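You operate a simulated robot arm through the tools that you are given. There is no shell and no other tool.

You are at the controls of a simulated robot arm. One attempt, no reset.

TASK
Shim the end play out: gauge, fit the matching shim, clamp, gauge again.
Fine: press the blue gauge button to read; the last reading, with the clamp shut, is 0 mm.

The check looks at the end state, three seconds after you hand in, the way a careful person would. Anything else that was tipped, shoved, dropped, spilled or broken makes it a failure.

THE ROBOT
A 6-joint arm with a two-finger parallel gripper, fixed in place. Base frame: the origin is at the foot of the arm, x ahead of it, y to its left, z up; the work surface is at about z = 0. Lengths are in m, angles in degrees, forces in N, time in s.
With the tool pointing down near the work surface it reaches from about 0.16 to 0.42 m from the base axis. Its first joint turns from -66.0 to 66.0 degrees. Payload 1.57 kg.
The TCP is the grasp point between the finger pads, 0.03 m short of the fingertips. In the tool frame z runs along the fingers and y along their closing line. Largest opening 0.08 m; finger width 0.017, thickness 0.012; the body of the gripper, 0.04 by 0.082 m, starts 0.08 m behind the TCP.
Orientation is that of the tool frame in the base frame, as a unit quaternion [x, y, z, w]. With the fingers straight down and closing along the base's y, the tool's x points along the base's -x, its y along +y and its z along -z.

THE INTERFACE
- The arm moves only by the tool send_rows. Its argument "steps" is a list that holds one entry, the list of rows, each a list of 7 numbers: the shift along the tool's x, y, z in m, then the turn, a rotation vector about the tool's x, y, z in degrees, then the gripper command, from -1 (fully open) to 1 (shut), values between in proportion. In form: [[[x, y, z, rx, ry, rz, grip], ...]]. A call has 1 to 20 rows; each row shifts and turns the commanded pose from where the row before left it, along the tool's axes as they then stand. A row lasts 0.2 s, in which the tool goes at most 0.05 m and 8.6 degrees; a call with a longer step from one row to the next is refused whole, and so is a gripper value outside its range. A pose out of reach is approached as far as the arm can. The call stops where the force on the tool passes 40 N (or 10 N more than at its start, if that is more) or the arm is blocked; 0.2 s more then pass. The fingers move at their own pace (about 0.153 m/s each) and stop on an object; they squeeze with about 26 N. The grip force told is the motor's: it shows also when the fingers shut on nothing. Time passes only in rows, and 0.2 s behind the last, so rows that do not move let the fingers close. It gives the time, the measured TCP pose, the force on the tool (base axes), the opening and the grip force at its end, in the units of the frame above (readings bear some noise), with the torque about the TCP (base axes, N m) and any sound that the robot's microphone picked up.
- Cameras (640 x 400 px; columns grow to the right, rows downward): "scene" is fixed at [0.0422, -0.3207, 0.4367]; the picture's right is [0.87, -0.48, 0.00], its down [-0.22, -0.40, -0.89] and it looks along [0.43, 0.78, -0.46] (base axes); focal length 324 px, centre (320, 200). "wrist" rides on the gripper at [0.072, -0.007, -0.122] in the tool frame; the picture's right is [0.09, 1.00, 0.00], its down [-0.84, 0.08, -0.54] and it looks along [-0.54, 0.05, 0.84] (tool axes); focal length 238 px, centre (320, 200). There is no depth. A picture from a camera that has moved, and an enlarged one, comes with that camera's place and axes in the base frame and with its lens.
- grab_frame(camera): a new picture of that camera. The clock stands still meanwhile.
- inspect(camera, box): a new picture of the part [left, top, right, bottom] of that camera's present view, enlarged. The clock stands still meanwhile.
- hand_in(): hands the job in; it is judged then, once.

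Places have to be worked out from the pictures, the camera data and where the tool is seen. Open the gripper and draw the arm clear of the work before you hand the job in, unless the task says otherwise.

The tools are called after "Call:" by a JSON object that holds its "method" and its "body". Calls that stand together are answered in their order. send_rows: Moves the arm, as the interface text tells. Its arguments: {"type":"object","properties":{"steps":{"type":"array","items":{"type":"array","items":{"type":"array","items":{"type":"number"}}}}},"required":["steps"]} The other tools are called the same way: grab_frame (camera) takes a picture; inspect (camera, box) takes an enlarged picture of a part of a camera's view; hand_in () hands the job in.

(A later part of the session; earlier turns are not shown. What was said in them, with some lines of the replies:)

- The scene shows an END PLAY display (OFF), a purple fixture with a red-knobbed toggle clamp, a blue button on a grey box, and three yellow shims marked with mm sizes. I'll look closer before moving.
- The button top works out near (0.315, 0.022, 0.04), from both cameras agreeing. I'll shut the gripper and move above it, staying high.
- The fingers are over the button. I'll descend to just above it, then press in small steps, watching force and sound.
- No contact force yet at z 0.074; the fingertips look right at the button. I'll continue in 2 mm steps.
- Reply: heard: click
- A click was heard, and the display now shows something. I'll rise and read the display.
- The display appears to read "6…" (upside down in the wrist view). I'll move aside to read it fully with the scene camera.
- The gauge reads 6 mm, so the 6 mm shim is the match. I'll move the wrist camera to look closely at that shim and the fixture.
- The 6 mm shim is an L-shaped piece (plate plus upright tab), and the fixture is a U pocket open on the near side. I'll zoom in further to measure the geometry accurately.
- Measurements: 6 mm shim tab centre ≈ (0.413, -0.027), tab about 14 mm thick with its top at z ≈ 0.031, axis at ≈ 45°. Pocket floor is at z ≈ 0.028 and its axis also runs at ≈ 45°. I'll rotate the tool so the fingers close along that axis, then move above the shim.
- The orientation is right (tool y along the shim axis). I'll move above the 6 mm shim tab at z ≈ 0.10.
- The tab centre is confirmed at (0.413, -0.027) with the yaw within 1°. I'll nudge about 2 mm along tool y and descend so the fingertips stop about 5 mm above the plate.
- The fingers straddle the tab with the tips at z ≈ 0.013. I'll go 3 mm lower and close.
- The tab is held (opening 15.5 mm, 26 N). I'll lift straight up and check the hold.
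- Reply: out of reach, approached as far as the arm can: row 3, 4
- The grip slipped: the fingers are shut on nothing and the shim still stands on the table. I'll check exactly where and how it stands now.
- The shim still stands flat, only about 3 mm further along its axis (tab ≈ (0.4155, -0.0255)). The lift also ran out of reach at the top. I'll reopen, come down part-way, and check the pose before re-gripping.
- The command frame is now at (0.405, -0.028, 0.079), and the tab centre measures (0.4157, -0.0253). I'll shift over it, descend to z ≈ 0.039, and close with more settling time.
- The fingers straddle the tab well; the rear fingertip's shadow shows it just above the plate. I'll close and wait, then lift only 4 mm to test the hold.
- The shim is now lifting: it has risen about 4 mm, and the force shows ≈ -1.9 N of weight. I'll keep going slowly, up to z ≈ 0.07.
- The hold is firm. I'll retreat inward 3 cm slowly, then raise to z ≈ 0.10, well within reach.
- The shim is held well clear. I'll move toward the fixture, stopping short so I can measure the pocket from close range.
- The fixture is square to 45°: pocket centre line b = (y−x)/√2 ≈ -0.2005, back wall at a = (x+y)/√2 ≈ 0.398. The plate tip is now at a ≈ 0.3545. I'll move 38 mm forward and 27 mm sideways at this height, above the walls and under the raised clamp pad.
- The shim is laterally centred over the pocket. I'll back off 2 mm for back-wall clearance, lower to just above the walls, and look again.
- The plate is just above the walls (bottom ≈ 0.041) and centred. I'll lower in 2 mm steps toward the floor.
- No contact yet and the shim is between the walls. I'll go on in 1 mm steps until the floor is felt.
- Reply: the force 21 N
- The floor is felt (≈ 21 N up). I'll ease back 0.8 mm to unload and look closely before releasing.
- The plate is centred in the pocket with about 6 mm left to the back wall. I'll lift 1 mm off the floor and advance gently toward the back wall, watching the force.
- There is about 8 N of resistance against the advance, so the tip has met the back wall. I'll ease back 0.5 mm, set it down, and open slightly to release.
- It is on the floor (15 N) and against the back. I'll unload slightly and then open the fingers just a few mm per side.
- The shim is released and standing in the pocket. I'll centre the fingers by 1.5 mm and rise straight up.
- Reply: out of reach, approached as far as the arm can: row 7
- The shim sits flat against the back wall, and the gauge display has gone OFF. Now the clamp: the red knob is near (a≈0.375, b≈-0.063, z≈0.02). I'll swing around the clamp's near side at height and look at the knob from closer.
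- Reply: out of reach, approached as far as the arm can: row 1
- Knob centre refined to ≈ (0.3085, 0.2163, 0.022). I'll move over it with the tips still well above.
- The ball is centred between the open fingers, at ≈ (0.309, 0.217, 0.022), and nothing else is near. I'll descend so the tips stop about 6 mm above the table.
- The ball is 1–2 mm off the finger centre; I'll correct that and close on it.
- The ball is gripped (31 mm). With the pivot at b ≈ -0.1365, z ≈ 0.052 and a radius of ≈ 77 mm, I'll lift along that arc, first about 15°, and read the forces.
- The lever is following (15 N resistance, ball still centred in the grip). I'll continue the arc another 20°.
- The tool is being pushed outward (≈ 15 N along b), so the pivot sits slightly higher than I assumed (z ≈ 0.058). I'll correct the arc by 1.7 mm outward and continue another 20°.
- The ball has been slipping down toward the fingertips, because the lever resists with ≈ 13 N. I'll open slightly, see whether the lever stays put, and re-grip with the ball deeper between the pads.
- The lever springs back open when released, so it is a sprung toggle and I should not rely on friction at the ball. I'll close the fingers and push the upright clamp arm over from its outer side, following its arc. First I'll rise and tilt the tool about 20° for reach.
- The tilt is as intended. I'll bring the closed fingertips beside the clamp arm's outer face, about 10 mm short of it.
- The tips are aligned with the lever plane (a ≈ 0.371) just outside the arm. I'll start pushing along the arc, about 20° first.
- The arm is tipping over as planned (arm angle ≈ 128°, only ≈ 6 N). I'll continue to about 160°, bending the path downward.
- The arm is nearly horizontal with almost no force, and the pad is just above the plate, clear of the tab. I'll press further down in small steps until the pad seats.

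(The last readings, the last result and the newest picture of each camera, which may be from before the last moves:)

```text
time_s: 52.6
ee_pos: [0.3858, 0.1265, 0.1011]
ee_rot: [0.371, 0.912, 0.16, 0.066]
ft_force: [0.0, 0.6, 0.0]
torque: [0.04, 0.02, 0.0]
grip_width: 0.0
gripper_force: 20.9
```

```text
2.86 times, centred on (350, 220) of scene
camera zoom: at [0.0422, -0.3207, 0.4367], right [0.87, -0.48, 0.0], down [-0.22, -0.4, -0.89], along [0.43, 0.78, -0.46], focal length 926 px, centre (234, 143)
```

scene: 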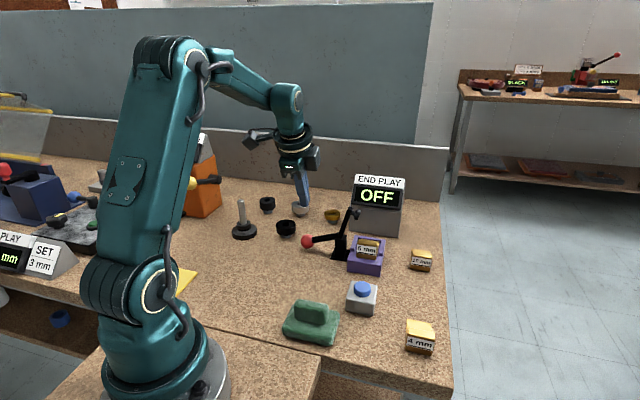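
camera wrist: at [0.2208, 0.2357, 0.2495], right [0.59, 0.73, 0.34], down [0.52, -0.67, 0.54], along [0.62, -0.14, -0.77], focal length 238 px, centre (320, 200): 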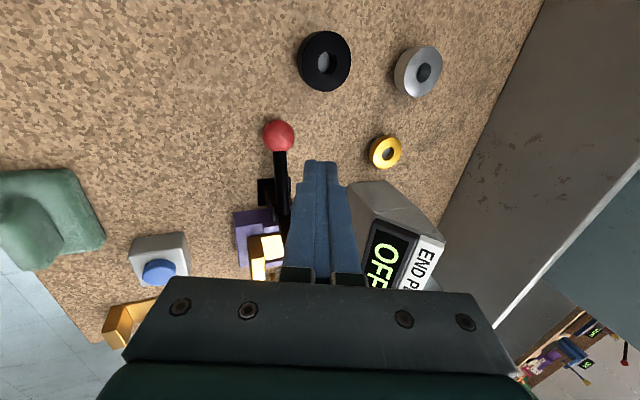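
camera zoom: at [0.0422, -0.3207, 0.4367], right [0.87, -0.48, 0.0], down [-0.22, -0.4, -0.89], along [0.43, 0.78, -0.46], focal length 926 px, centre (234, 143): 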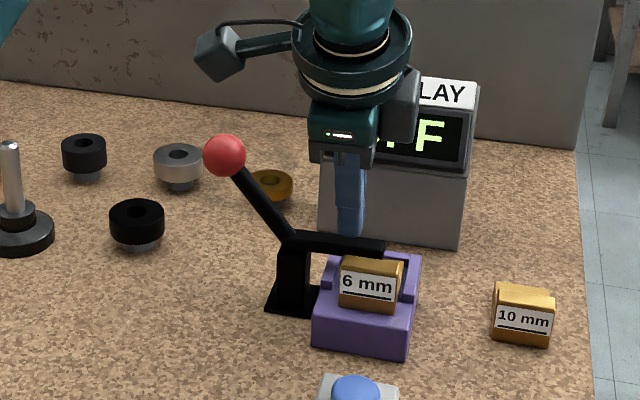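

The arm appears to have snapped over on its own and now lies across the plate with no force on me. I'll look closely.

Call:
{"method": "inspect", "body": {"camera": "scene", "box": [335, 200, 405, 280]}}

Call:
{"method": "inspect", "body": {"camera": "wrist", "box": [220, 60, 420, 260]}}

```text
5.00 times, centred on (370, 240) of scene
camera zoom: at [0.0422, -0.3207, 0.4367], right [0.87, -0.48, 0.0], down [-0.22, -0.4, -0.89], along [0.43, 0.78, -0.46], focal length 1621 px, centre (70, 0)
```

zoom: 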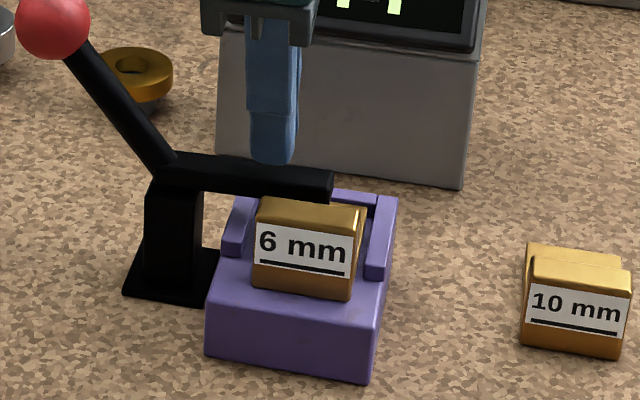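

```text
2.00 times, centred on (320, 160) of wrist
camera zoom: at [0.3014, 0.1437, 0.2119], right [0.59, 0.73, 0.34], down [0.52, -0.67, 0.54], along [0.62, -0.14, -0.77], focal length 477 px, centre (320, 280)
```

zoom: 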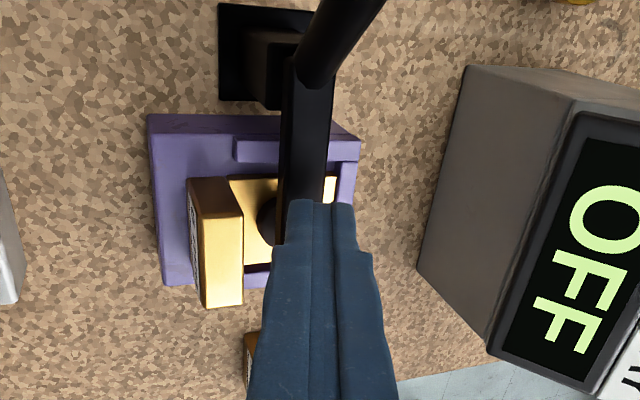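

The pad is down on the plate. I'll press gently from above in small steps to make sure it is fully seated.

Call:
{"method": "send_rows", "body": {"steps": [[[-0.001, -0.0007, 0.0019, 0, 0, 0, 1], [-0.001, -0.0007, 0.0019, 0, 0, 0, 1], [0, -0.0003, 0.0009, 0, 0, 0, 1], [0, -0.0003, 0.0009, 0, 0, 0, 1], [0, 0, 0, 0, 0, 0, 1]]]}}

```text
time_s: 53.8
ee_pos: [0.3856, 0.1263, 0.0943]
ee_rot: [0.372, 0.912, 0.161, 0.066]
ft_force: [0.6, -1.0, 0.6]
torque: [-0.01, 0.01, 0.0]
grip_width: 0.0
gripper_force: 21.4
```

Call:
{"method": "send_rows", "body": {"steps": [[[0, -0.0003, 0.0009, 0, 0, 0, 1], [0, -0.0003, 0.0009, 0, 0, 0, 1], [0, 0, 0, 0, 0, 0, 1]]]}}

Call:
{"method": "inspect", "body": {"camera": "scene", "box": [335, 200, 405, 280]}}

```text
time_s: 54.6
ee_pos: [0.3863, 0.1265, 0.0938]
ee_rot: [0.371, 0.912, 0.161, 0.066]
ft_force: [-11.2, -4.3, 23.0]
torque: [-0.23, 0.23, -0.09]
grip_width: 0.0
gripper_force: 21.3
```

```text
5.00 times, centred on (370, 240) of scene
camera zoom: at [0.0421, -0.3207, 0.4367], right [0.87, -0.48, 0.0], down [-0.22, -0.4, -0.89], along [0.43, 0.78, -0.46], focal length 1621 px, centre (70, 0)
```

zoom: 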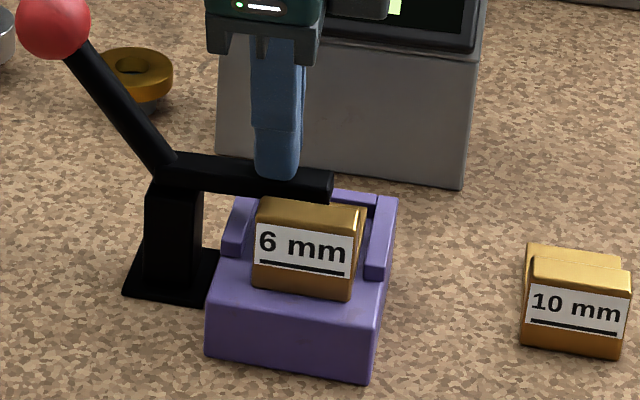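

The press met a firm stop (23 N) with no arm movement, so the clamp is fully seated on the shim. I'll lift off, retreat inward, and level the tool for the button.

Call:
{"method": "send_rows", "body": {"steps": [[[0, 0.0017, -0.0047, 0, 0, 0, 1], [0, 0.0051, -0.0141, 0, 0, 0, 1], [0, 0.0051, -0.0141, 0, 0, 0, 1], [0, 0.0051, -0.0141, 0, 0, 0, 1], [0, -0.0282, -0.0103, 0, 0, 0, 1], [0, -0.0282, -0.0103, 0, 0, 0, 1], [0, 0, 0, 6.7, 0, 0, 1], [0, 0, 0, 6.7, 0, 0, 1], [0, 0, 0, 6.6, 0, 0, 1], [0, 0, 0, 0, 0, 0, 1]]]}}

Call:
{"method": "grab_frame", "body": {"camera": "wrist"}}

Call:
{"method": "grab_frame", "body": {"camera": "scene"}}

```text
time_s: 56.8
ee_pos: [0.3437, 0.0819, 0.1433]
ee_rot: [0.378, 0.926, 0.0, -0.001]
ft_force: [0.1, -0.3, 0.2]
torque: [0.01, 0.04, -0.01]
grip_width: 0.0
gripper_force: 21.4
```

```text
taken
camera wrist: at [0.2896, 0.1281, 0.264], right [0.63, 0.78, 0.0], down [0.65, -0.53, 0.54], along [0.42, -0.34, -0.84], focal length 238 px, centre (320, 200)
```

wrist: 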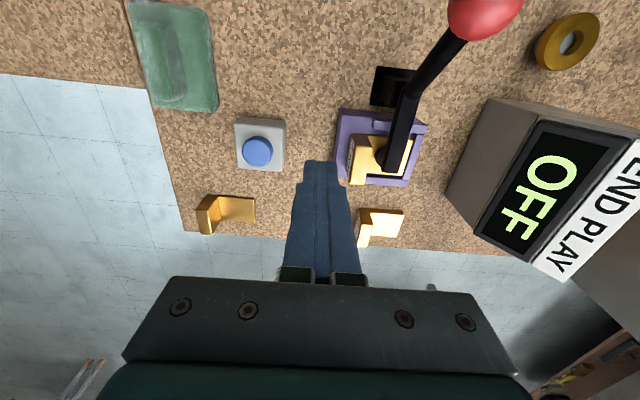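

```text
taken
```

scene: 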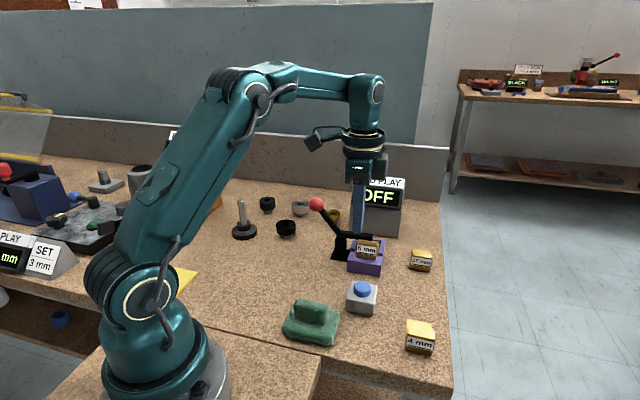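

The clamp stays closed. Next I'll move over the blue button (0.316, 0.022) and descend to just above it.

Call:
{"method": "send_rows", "body": {"steps": [[[-0.011, -0.031, 0, 0, 0, 0, 1], [-0.0112, -0.031, 0, 0, 0, 0, 1], [0, 0, 0.03, 0, 0, 0, 1], [0, 0, 0.028, 0, 0, 0, 1], [0, 0, 0.006, 0, 0, 0, 1], [0, 0, 0, 0, 0, 0, 1]]]}}

Call:
{"method": "grab_frame", "body": {"camera": "wrist"}}

Call:
{"method": "inspect", "body": {"camera": "scene", "box": [320, 160, 440, 320]}}

```text
time_s: 58.2
ee_pos: [0.3173, 0.0216, 0.0781]
ee_rot: [0.377, 0.926, 0.0, 0.0]
ft_force: [-0.2, 0.7, -0.5]
torque: [0.0, 0.01, 0.01]
grip_width: 0.0
gripper_force: 22.0
```

```text
taken
camera wrist: at [0.2624, 0.068, 0.1995], right [0.63, 0.78, 0.0], down [0.65, -0.53, 0.54], along [0.42, -0.34, -0.84], focal length 238 px, centre (320, 200)
```

wrist: 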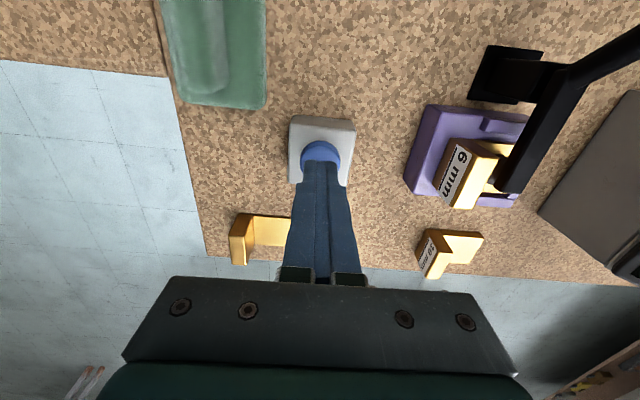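

```text
2.50 times, centred on (380, 240) of scene
camera zoom: at [0.0422, -0.3207, 0.4367], right [0.87, -0.48, 0.0], down [-0.22, -0.4, -0.89], along [0.43, 0.78, -0.46], focal length 810 px, centre (170, 100)
```

zoom: 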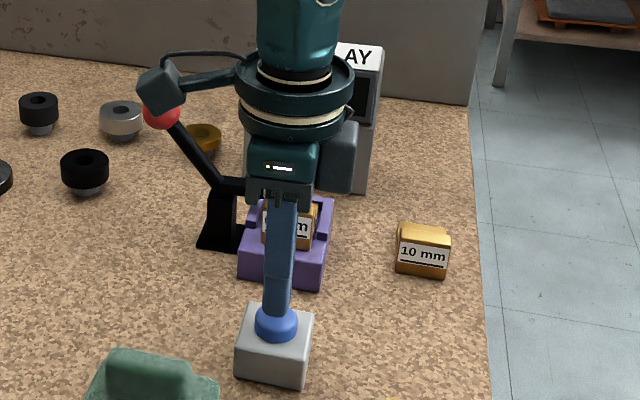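

The tips are over the button. I'll press down slowly until it clicks.

Call:
{"method": "send_rows", "body": {"steps": [[[0.002, 0, 0.003, 0, 0, 0, 1], [0, 0, 0.002, 0, 0, 0, 1], [0, 0, 0.002, 0, 0, 0, 1], [0, 0, 0.002, 0, 0, 0, 1], [0, 0, 0.001, 0, 0, 0, 1], [0, 0, 0, 0, 0, 0, 1]]]}}

Call:
{"method": "inspect", "body": {"camera": "scene", "box": [320, 160, 440, 320]}}

```text
time_s: 59.6
ee_pos: [0.316, 0.022, 0.0692]
ee_rot: [0.378, 0.926, 0.0, 0.0]
ft_force: [-0.6, -0.8, 2.9]
torque: [-0.05, -0.01, 0.03]
grip_width: 0.0002
gripper_force: 21.4
heard: click
```

```text
2.50 times, centred on (380, 240) of scene
camera zoom: at [0.0422, -0.3207, 0.4367], right [0.87, -0.48, 0.0], down [-0.22, -0.4, -0.89], along [0.43, 0.78, -0.46], focal length 810 px, centre (170, 100)
```

zoom: 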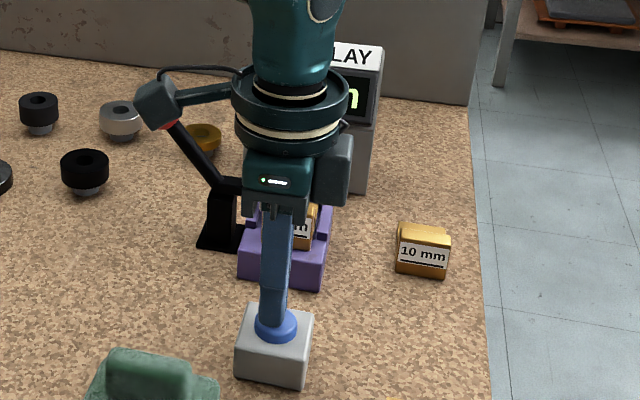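

It clicked and the display is lit. I'll lift off and clear the view to read it.

Call:
{"method": "send_rows", "body": {"steps": [[[0, 0, -0.02, 0, 0, 0, 1], [0, 0, -0.04, 0, 0, 0, 1], [0, 0, -0.03, 0, 0, 0, 1], [0.0, -0.04, 0, 0, 0, 0, 0.5], [0.0, -0.03, -0.02, 0, 0, 0, 0], [0, 0, 0, 0, 0, 0, 0]]]}}

Call:
{"method": "grab_frame", "body": {"camera": "scene"}}

Call:
{"method": "inspect", "body": {"camera": "scene", "box": [290, 150, 440, 280]}}

Call:
{"method": "grab_frame", "body": {"camera": "wrist"}}

```text
time_s: 61.0
ee_pos: [0.2675, -0.0252, 0.1785]
ee_rot: [0.377, 0.926, 0.0, -0.001]
ft_force: [0.1, -0.4, 0.0]
torque: [0.02, -0.02, -0.01]
grip_width: 0.0401
gripper_force: 0.0
```

```text
taken
```

scene: 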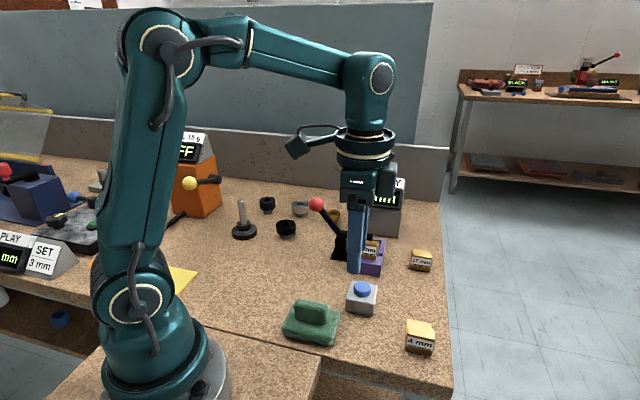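

```text
3.08 times, centred on (365, 215) of scene
camera zoom: at [0.0422, -0.3207, 0.4367], right [0.87, -0.48, 0.0], down [-0.22, -0.4, -0.89], along [0.43, 0.78, -0.46], focal length 998 px, centre (182, 154)
```

zoom: 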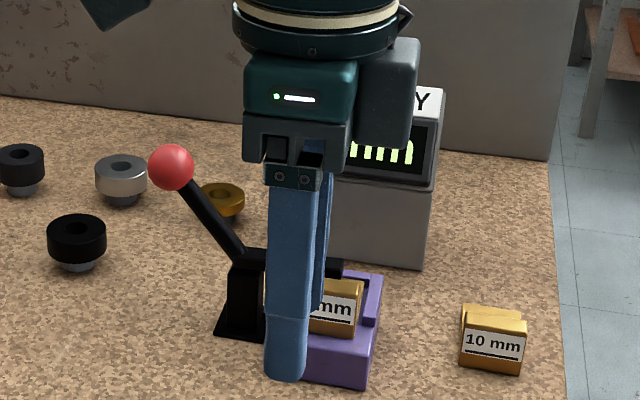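

```text
taken
camera wrist: at [0.2121, 0.022, 0.2994], right [0.63, 0.78, 0.0], down [0.65, -0.53, 0.54], along [0.42, -0.34, -0.84], focal length 238 px, centre (320, 200)
```

wrist: 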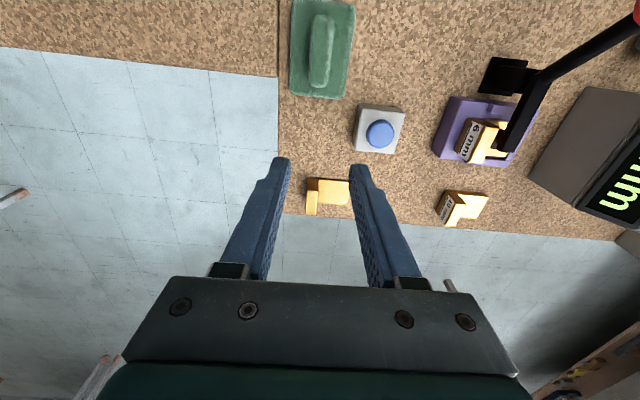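

The display shows "… mm" but the arm hides the first digit. I'll move back toward the start pose to see it.

Call:
{"method": "send_rows", "body": {"steps": [[[0.01, 0.002, -0.02, 0, 0, 0, 0], [0.028, 0.005, -0.012, 0, 0, 0, -0.5], [0.028, 0.005, -0.012, 0, 0, 0, -1], [0.028, 0.005, -0.01, 0, 0, 0, -1], [0.028, 0.005, 0, 0, 0, 0, -1], [0, 0, 0, 0, 0, 0, -1]]]}}

Call:
{"method": "grab_frame", "body": {"camera": "scene"}}

Call:
{"method": "inspect", "body": {"camera": "scene", "box": [290, 160, 430, 280]}}

```text
time_s: 62.4
ee_pos: [0.1963, 0.0758, 0.233]
ee_rot: [0.378, 0.926, 0.0, -0.001]
ft_force: [0.9, -0.4, 0.1]
torque: [0.01, 0.02, -0.02]
grip_width: 0.08
gripper_force: 0.0
```

```text
taken
```

scene: 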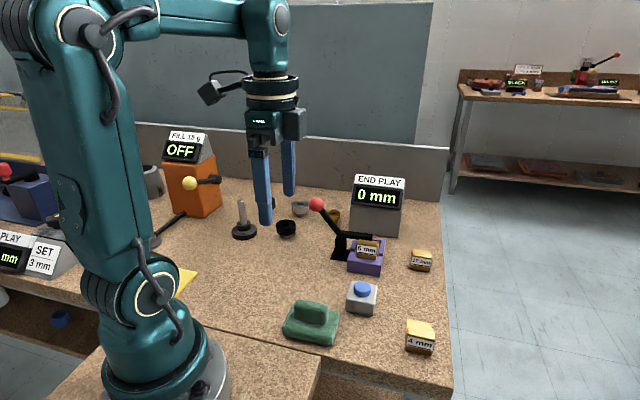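

```text
3.33 times, centred on (360, 220) of scene
camera zoom: at [0.0422, -0.3207, 0.4367], right [0.87, -0.48, 0.0], down [-0.22, -0.4, -0.89], along [0.43, 0.78, -0.46], focal length 1081 px, centre (187, 133)
```

zoom: 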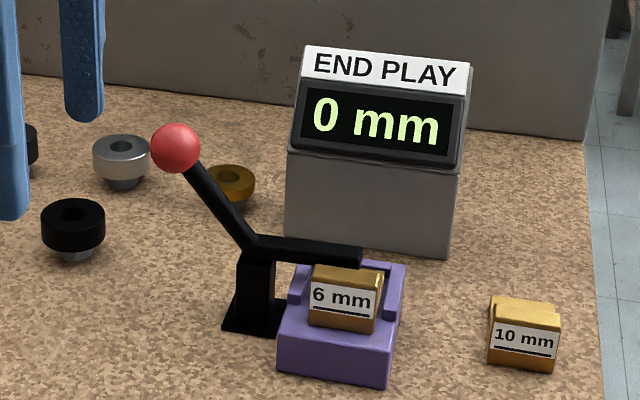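

The last reading is 0 mm with the clamp shut on the 6 mm shim. The gripper is open, the arm is clear, and nothing else was disturbed. Handing in now.

Call:
{"method": "hand_in", "body": {}}

```text
The job is handed in.
```

The job is done and handed in. The last END PLAY reading was 0 mm, taken with the clamp shut on the 6 mm shim.

- **First gauge:** the blue button gave 6 mm, so I fitted the 6 mm shim in the pocket against the back wall.
- **Shim grip:** the first grip on the shim slipped. It stayed upright on the table and moved about 3 mm. The second grip held.
- **Clamp:** the lever sprang back open when I tried lifting it by the red knob. I pushed the clamp arm over from its outer side instead, and it stayed shut on the shim.
- **End state:** the gripper is open and the arm is clear. In the final picture the other shims and parts are where they started.
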